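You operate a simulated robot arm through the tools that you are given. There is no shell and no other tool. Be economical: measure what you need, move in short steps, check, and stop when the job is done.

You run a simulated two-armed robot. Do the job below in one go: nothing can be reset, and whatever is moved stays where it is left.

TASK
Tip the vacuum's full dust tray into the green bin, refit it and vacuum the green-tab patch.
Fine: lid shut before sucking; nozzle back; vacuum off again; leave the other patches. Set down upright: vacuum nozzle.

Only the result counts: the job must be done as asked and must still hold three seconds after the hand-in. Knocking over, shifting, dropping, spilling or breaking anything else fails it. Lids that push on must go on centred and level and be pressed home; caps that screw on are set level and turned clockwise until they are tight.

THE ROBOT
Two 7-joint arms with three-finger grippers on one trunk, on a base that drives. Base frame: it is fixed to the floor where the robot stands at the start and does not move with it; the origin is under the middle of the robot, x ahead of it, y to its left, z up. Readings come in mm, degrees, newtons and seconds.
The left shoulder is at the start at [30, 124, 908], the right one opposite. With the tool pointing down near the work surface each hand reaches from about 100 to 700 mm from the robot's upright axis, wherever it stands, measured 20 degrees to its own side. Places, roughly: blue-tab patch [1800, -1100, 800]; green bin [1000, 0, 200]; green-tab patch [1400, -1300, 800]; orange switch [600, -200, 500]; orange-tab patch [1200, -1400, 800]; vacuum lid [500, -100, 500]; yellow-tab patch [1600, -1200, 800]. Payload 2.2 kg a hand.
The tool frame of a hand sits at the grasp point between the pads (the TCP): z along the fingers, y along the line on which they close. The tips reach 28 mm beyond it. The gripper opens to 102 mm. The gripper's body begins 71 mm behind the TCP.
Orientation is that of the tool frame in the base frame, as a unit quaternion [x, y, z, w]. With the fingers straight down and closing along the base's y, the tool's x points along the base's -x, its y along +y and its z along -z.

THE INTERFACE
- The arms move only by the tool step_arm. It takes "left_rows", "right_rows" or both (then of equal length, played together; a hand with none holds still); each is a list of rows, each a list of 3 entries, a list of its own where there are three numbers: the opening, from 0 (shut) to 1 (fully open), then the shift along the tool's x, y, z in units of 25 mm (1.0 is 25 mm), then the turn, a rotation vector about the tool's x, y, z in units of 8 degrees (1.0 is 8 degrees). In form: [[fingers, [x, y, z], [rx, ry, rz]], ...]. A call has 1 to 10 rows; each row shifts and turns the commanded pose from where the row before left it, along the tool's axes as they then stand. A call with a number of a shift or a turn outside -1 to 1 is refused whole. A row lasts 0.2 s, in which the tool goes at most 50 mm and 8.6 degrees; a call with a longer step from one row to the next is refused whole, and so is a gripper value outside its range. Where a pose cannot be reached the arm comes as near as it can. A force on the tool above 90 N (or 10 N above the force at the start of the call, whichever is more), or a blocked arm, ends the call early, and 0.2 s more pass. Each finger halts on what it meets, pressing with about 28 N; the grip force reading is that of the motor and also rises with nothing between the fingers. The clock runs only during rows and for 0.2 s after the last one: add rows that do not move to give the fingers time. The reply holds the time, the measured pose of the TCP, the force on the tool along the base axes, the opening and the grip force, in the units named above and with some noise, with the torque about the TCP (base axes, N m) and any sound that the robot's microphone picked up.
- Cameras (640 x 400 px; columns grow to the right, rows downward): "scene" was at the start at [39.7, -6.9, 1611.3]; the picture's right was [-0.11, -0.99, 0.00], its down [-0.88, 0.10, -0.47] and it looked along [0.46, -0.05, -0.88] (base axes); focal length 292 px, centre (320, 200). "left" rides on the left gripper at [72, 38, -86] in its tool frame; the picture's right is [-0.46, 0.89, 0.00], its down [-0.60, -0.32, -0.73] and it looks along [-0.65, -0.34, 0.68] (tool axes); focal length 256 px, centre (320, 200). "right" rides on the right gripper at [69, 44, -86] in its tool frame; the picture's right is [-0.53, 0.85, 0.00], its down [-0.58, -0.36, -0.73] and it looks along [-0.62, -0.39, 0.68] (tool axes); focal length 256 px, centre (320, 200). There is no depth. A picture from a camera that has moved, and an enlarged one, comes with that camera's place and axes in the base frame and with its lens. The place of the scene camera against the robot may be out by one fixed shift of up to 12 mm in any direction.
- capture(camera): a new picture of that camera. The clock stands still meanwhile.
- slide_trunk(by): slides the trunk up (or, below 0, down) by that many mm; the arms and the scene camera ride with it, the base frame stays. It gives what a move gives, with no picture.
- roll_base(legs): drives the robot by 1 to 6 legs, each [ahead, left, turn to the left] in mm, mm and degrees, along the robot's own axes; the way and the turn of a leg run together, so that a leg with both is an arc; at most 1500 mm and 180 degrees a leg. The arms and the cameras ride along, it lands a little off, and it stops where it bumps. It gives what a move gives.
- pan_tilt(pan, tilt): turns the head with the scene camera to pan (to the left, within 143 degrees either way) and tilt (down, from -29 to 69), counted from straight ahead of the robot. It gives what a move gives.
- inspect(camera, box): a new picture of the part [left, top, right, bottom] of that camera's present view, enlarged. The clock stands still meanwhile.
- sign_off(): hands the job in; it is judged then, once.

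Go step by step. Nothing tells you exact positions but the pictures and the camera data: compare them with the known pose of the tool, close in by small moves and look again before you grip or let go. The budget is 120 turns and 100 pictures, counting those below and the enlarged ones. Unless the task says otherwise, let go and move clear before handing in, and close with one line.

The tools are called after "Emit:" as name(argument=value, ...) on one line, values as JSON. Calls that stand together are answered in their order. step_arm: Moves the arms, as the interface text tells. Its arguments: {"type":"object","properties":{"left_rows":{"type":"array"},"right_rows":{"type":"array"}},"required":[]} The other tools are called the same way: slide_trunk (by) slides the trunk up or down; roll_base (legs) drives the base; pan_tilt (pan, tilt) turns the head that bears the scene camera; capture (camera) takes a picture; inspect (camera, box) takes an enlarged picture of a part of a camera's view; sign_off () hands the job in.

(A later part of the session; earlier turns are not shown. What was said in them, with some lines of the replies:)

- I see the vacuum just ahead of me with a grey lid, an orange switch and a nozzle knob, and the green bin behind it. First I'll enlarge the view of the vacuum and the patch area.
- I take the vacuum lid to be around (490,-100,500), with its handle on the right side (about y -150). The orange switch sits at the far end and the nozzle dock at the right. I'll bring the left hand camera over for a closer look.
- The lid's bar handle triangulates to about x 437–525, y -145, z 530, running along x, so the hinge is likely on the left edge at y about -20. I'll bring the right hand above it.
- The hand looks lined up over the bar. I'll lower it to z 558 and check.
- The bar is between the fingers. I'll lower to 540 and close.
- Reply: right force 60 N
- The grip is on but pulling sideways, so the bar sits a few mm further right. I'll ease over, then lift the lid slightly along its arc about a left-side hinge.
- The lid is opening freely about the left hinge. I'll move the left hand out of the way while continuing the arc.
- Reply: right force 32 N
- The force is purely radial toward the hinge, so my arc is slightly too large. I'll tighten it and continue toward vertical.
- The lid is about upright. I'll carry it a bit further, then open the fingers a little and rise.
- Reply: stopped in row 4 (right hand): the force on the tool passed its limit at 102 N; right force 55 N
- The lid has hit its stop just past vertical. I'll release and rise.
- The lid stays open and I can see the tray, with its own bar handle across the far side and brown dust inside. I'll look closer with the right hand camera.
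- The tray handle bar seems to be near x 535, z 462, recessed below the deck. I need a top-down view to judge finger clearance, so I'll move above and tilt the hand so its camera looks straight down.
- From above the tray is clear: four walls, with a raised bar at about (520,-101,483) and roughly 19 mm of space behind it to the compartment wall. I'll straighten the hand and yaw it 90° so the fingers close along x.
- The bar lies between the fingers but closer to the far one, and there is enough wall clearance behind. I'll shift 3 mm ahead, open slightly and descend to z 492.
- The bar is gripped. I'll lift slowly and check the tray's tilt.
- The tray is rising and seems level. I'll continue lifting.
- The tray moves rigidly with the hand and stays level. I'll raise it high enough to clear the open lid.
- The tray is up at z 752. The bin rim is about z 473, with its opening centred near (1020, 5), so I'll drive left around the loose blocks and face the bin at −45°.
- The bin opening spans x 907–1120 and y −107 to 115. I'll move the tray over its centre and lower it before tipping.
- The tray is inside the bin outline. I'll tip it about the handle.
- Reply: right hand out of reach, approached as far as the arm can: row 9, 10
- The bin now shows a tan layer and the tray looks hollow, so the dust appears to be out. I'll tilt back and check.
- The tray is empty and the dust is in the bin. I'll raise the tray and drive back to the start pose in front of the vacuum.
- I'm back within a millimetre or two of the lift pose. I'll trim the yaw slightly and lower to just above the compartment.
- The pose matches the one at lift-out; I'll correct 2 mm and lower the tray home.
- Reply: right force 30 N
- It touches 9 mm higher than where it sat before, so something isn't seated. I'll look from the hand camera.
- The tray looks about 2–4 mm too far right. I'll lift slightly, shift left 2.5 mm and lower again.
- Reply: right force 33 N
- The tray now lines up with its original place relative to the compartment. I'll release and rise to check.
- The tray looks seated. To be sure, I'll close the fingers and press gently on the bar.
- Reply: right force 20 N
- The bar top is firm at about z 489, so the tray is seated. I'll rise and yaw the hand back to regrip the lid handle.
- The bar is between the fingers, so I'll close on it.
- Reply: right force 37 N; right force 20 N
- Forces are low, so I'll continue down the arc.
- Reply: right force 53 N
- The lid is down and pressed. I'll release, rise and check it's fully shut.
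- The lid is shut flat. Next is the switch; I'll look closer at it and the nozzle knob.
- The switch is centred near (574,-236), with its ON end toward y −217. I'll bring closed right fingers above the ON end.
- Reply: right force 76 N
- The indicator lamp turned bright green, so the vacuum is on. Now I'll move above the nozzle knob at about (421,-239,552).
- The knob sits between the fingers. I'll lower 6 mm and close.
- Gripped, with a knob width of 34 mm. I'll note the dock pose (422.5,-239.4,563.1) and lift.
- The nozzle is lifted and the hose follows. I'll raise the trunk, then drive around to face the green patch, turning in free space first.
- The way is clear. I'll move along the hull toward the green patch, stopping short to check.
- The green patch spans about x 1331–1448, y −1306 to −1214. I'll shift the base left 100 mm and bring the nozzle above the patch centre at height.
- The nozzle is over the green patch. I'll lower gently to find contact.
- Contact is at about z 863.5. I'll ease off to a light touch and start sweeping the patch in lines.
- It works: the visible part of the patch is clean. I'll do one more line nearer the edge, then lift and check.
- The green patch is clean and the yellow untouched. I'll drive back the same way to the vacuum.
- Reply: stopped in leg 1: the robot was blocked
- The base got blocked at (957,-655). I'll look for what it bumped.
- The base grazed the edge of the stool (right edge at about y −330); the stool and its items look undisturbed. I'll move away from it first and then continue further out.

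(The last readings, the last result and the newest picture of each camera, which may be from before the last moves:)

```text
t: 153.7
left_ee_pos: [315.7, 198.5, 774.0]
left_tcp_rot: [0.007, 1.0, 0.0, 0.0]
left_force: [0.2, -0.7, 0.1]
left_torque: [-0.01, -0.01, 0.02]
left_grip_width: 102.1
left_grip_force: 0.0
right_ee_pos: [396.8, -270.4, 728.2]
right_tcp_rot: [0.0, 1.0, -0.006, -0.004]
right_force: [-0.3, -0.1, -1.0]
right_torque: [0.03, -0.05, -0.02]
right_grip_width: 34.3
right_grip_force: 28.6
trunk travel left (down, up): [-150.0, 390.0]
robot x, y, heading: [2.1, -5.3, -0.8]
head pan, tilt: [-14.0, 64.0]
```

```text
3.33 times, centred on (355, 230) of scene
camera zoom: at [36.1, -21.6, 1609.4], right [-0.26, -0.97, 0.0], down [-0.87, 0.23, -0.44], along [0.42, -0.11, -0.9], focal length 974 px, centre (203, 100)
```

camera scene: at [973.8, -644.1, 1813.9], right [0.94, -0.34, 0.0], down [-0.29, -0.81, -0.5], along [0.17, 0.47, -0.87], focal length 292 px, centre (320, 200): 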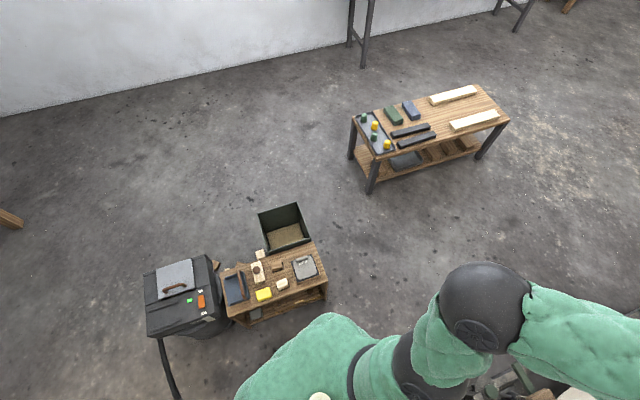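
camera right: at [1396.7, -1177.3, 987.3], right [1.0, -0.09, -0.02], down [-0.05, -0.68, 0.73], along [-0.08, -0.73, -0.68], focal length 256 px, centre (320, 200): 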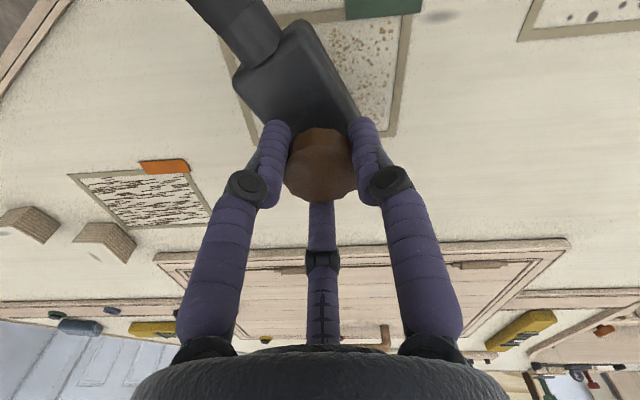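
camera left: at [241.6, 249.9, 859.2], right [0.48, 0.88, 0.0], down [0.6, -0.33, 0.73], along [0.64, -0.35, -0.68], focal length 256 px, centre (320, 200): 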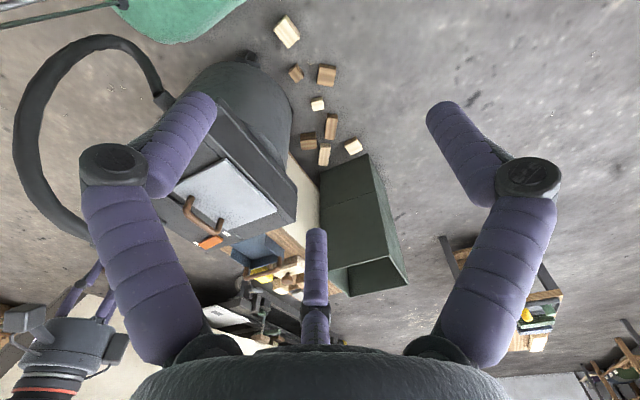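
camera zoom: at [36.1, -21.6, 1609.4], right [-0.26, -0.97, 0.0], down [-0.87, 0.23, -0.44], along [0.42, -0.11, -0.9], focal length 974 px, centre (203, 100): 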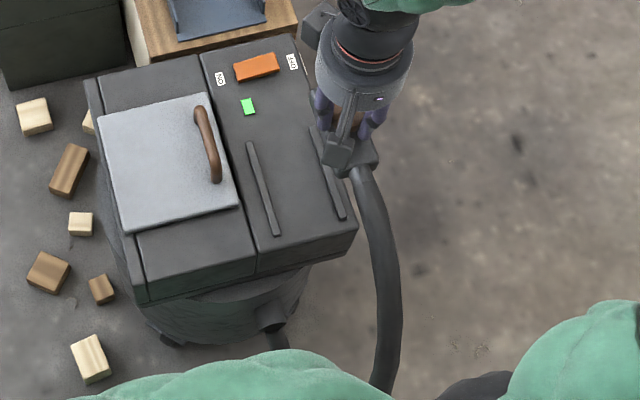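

I'll line up above the dock and lower to just above it.

Emit:
step_arm(right_rows=[[0, [-0.52, 0.62, 0], [0, 0, 0]], [0, [-0.52, 0.62, 0], [0, 0, 0]], [0, [0, 0, 0.9], [0, 0, 0]], [0, [0, 0, 0.9], [0, 0, 0]], [0, [0, 0, 0.9], [0, 0, 0]], [0, [0, 0, 0.9], [0, 0, 0]], [0, [0, 0, 0.9], [0, 0, 0]], [0, [0, 0, 0.4], [0, 0, 0]], [0, [0, 0, 0], [0, 0, 0]]])

Emit:
inspect(camera="scene", box=[325, 180, 395, 250])

```text
t: 155.7
left_ee_pos: [315.9, 198.7, 772.7]
left_tcp_rot: [0.008, 1.0, 0.0, 0.0]
left_force: [0.3, 0.8, -0.9]
left_torque: [0.0, -0.02, 0.0]
left_grip_width: 102.0
left_grip_force: 0.1
right_ee_pos: [420.8, -239.5, 604.1]
right_tcp_rot: [-0.001, 1.0, -0.006, -0.004]
right_force: [0.7, -0.3, -0.8]
right_torque: [0.01, -0.03, -0.02]
right_grip_width: 34.2
right_grip_force: 27.9
trunk travel left (down, up): [-150.0, 390.0]
robot x, y, heading: [1.9, -7.1, -1.1]
head pan, tilt: [-14.0, 64.0]
```

```text
5.71 times, centred on (360, 215) of scene
camera zoom: at [36.2, -21.6, 1609.3], right [-0.26, -0.97, 0.0], down [-0.87, 0.23, -0.44], along [0.42, -0.11, -0.9], focal length 1670 px, centre (91, 114)
```

zoom: 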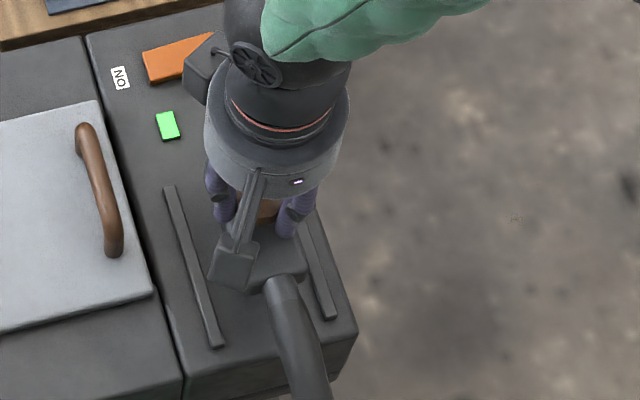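

Emit:
step_arm(right_rows=[[0, [-0.06, 0, 0.6], [0, 0, 0.05]], [0, [0, 0, 0.5], [0, 0, 0]], [0, [0, 0, 0.3], [0, 0, 0]], [0, [0, 0, 0.15], [0, 0, 0]], [0, [0, 0, 0.08], [0, 0, 0]], [0, [0, 0, 0], [0, 0, 0]]])

```text
t: 157.1
left_ee_pos: [315.0, 198.9, 773.9]
left_tcp_rot: [0.007, 1.0, 0.0, 0.0]
left_force: [0.2, -0.4, 0.9]
left_torque: [0.0, 0.0, -0.01]
left_grip_width: 102.1
left_grip_force: 0.1
right_ee_pos: [423.1, -241.6, 564.0]
right_tcp_rot: [0.003, 1.0, -0.006, -0.004]
right_force: [-0.1, -0.1, -0.8]
right_torque: [-0.01, 0.03, -0.05]
right_grip_width: 33.9
right_grip_force: 28.1
trunk travel left (down, up): [-150.0, 390.0]
robot x, y, heading: [0.9, -4.6, -0.8]
head pan, tilt: [-14.0, 64.0]
```

Emit:
step_arm(right_rows=[[0, [0, 0.06, 0.04], [0, 0, 0]], [0, [0, 0, 0.05], [0, 0, 0]], [0, [0, 0, 0], [0, 0, 0]]])

Emit:
inspect(camera="scene", box=[325, 180, 395, 250])

```text
t: 157.9
left_ee_pos: [314.5, 198.8, 774.3]
left_tcp_rot: [0.008, 1.0, 0.0, 0.0]
left_force: [-0.6, -0.8, 0.2]
left_torque: [0.0, 0.0, 0.02]
left_grip_width: 102.0
left_grip_force: 0.0
right_ee_pos: [424.4, -239.2, 563.4]
right_tcp_rot: [0.003, 1.0, -0.006, -0.003]
right_force: [-1.5, 1.1, 5.1]
right_torque: [0.21, -0.26, 0.03]
right_grip_width: 34.1
right_grip_force: 28.1
trunk travel left (down, up): [-150.0, 390.0]
robot x, y, heading: [3.2, -8.1, -0.9]
head pan, tilt: [-14.0, 64.0]
```

```text
5.71 times, centred on (360, 215) of scene
camera zoom: at [35.6, -21.4, 1609.3], right [-0.26, -0.97, 0.0], down [-0.87, 0.23, -0.44], along [0.42, -0.11, -0.9], focal length 1670 px, centre (91, 114)
```

zoom: 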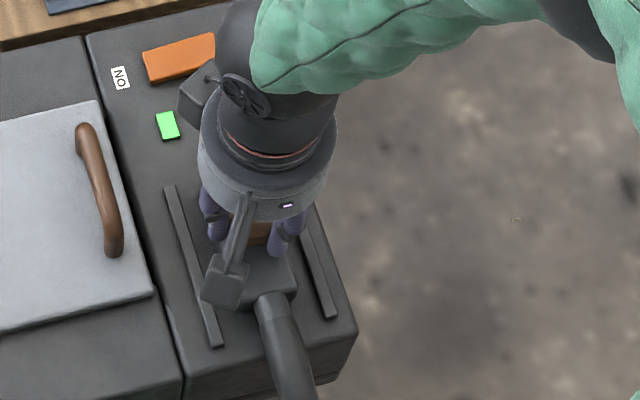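

The nozzle is back between the rails and in contact, upright. I'll release and rise.

Emit:
step_arm(right_rows=[[0.3, [0, 0, -0.03], [0, 0, 0]], [0.6, [0, 0, 0], [0, 0, 0]], [0.6, [0, 0, 0], [0, 0, 0]], [0.6, [0, 0, -0.5], [0, 0, 0]], [0.6, [0, 0, -1], [0, 0, 0]], [0.6, [0, 0, -1], [0, 0, 0]], [0.6, [0, 0, -1], [0, 0, 0]], [0.3, [-0.6, 0, -0.5], [0, 0, 0]]])

Emit:
inspect(camera="scene", box=[325, 180, 395, 250])

```text
t: 159.7
left_ee_pos: [314.7, 198.2, 773.7]
left_tcp_rot: [0.007, 1.0, -0.001, 0.0]
left_force: [0.6, 0.7, -0.3]
left_torque: [0.0, -0.03, 0.02]
left_grip_width: 101.8
left_grip_force: 0.1
right_ee_pos: [439.1, -237.0, 662.6]
right_tcp_rot: [0.003, 1.0, -0.006, -0.004]
right_force: [-0.1, -0.1, 0.4]
right_torque: [-0.01, -0.02, 0.03]
right_grip_width: 30.9
right_grip_force: 0.1
trunk travel left (down, up): [-150.0, 390.0]
robot x, y, heading: [0.9, -8.5, -0.9]
head pan, tilt: [-14.0, 64.0]
```

```text
5.71 times, centred on (360, 215) of scene
camera zoom: at [36.4, -21.6, 1609.2], right [-0.26, -0.97, 0.0], down [-0.87, 0.23, -0.44], along [0.42, -0.11, -0.9], focal length 1670 px, centre (91, 114)
```

zoom: 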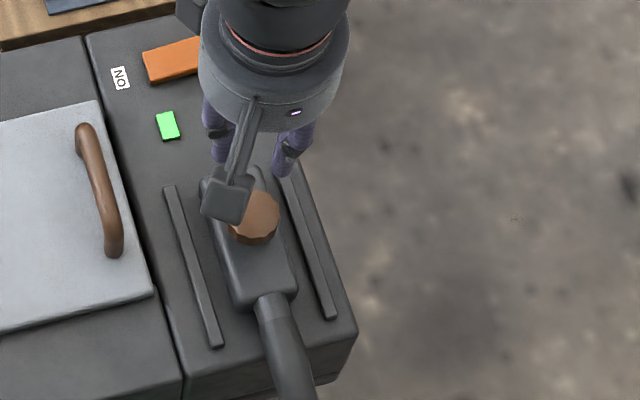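

The nozzle is docked. Now I'll press the OFF end of the switch at about (570,-250).

Emit:
step_arm(right_rows=[[0, [-0.875, -0.09, 0], [0, 0, 0]], [0, [-0.875, -0.09, 0], [0, 0, 0]], [0, [-0.875, -0.09, 0], [0, 0, 0]], [0, [-0.875, -0.09, 0], [0, 0, 0]], [0, [-0.875, -0.09, 0.5], [0, 0, 0]], [0, [-0.875, -0.09, 0.9], [0, 0, 0]], [0, [0, 0, 0.9], [0, 0, 0]], [0, [0, 0, 0.9], [0, 0, 0]], [0, [0, 0, 0.9], [0, 0, 0]], [0, [0, 0, 0.5], [0, 0, 0]]])

Emit:
inspect(camera="right", box=[220, 50, 400, 200])

```text
t: 161.9
left_ee_pos: [314.6, 199.7, 773.9]
left_tcp_rot: [0.006, 1.0, 0.001, 0.0]
left_force: [0.0, -0.3, 0.5]
left_torque: [0.03, 0.01, -0.01]
left_grip_width: 102.0
left_grip_force: 0.1
right_ee_pos: [571.7, -253.8, 546.3]
right_tcp_rot: [0.004, 1.0, -0.006, -0.003]
right_force: [0.1, 0.0, 0.7]
right_torque: [0.03, 0.02, 0.01]
right_grip_width: 2.2
right_grip_force: 28.5
trunk travel left (down, up): [-150.0, 390.0]
robot x, y, heading: [-1.0, -3.0, -0.7]
head pan, tilt: [-14.0, 64.0]
```

```text
2.67 times, centred on (310, 125) of right
camera zoom: at [503.0, -208.0, 632.4], right [0.54, 0.84, -0.01], down [0.58, -0.36, 0.73], along [0.61, -0.4, -0.68], focal length 683 px, centre (347, 400)
```

zoom: 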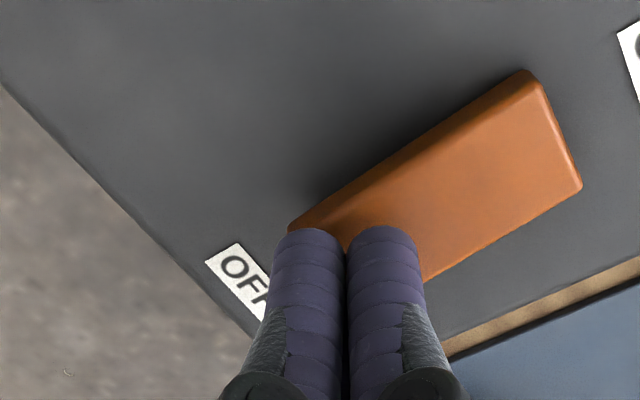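

Emit:
step_arm(right_rows=[[0, [0.02, 0.2, 0], [0, 0, 0]], [0, [0, 0, 0.15], [0, 0, 0]], [0, [0, 0, 0.15], [0, 0, 0]], [0, [0, 0, 0.12], [0, 0, 0]], [0, [0, 0, 0.1], [0, 0, 0]], [0, [0, 0, 0], [0, 0, 0]]])

```text
t: 163.3
left_ee_pos: [312.9, 200.1, 774.4]
left_tcp_rot: [0.006, 1.0, 0.0, 0.002]
left_force: [-0.6, -0.3, -0.1]
left_torque: [-0.01, 0.03, 0.0]
left_grip_width: 102.1
left_grip_force: 0.1
right_ee_pos: [570.3, -249.1, 538.2]
right_tcp_rot: [0.005, 1.0, -0.007, 0.0]
right_force: [-13.0, 4.4, 42.8]
right_torque: [0.73, 0.29, 0.24]
right_grip_width: 1.8
right_grip_force: 31.6
trunk travel left (down, up): [-150.0, 390.0]
robot x, y, heading: [2.5, -6.3, -0.8]
head pan, tilt: [-14.0, 64.0]
```

Emit:
step_arm(right_rows=[[0, [0, 0, 0.08], [0, 0, 0]], [0, [0, 0, 0], [0, 0, 0]], [0, [0, 0, -0.6], [0, 0, 0]], [0, [0, 0, -1], [0, 0, 0]], [0, [0, 0, -1], [0, 0, 0]], [0, [0, 0, -1], [0, 0, 0]], [0, [0, -1, -1], [0, 0, 0]], [0, [0, -1, -0.5], [0, 0, 0]], [0, [0, -1, 0], [0, 0, 0]], [0, [0, -1, 0], [0, 0, 0]]])

Emit:
inspect(camera="scene", box=[285, 150, 405, 260])

```text
t: 165.5
left_ee_pos: [315.9, 198.8, 774.8]
left_tcp_rot: [0.006, 1.0, 0.001, 0.0]
left_force: [0.5, -0.5, -0.3]
left_torque: [0.02, -0.03, 0.02]
left_grip_width: 101.8
left_grip_force: 0.0
right_ee_pos: [569.3, -347.4, 661.3]
right_tcp_rot: [0.003, 1.0, -0.006, -0.003]
right_force: [0.8, 1.0, 0.4]
right_torque: [-0.02, -0.02, -0.01]
right_grip_width: 2.1
right_grip_force: 31.2
trunk travel left (down, up): [-150.0, 390.0]
robot x, y, heading: [-0.8, -7.4, -0.8]
head pan, tilt: [-14.0, 64.0]
```

```text
3.64 times, centred on (345, 205) of scene
camera zoom: at [36.1, -22.1, 1609.2], right [-0.26, -0.97, 0.0], down [-0.87, 0.23, -0.44], along [0.42, -0.11, -0.9], focal length 1063 px, centre (229, 182)
```

zoom: 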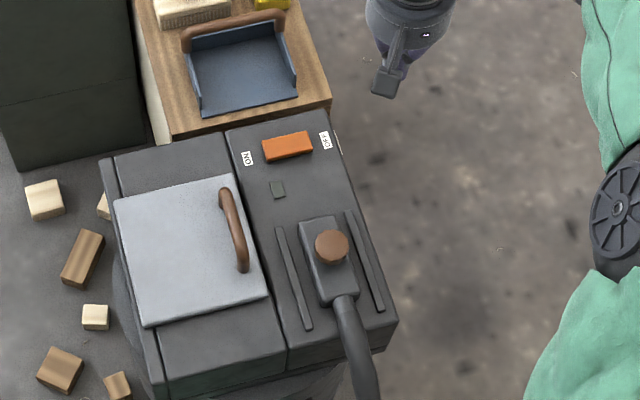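

Emit:
sign_off()

```text
The job is handed in.
```

I emptied the dust tray into the green bin and refitted it, shut the lid, and vacuumed the green-tab patch clean. The nozzle is back upright in its dock, and the vacuum is off with its lamp dark. I never lowered the nozzle onto the other patches. On the way back the robot base bumped the stool beside the bin; the stool and its items look unmoved.
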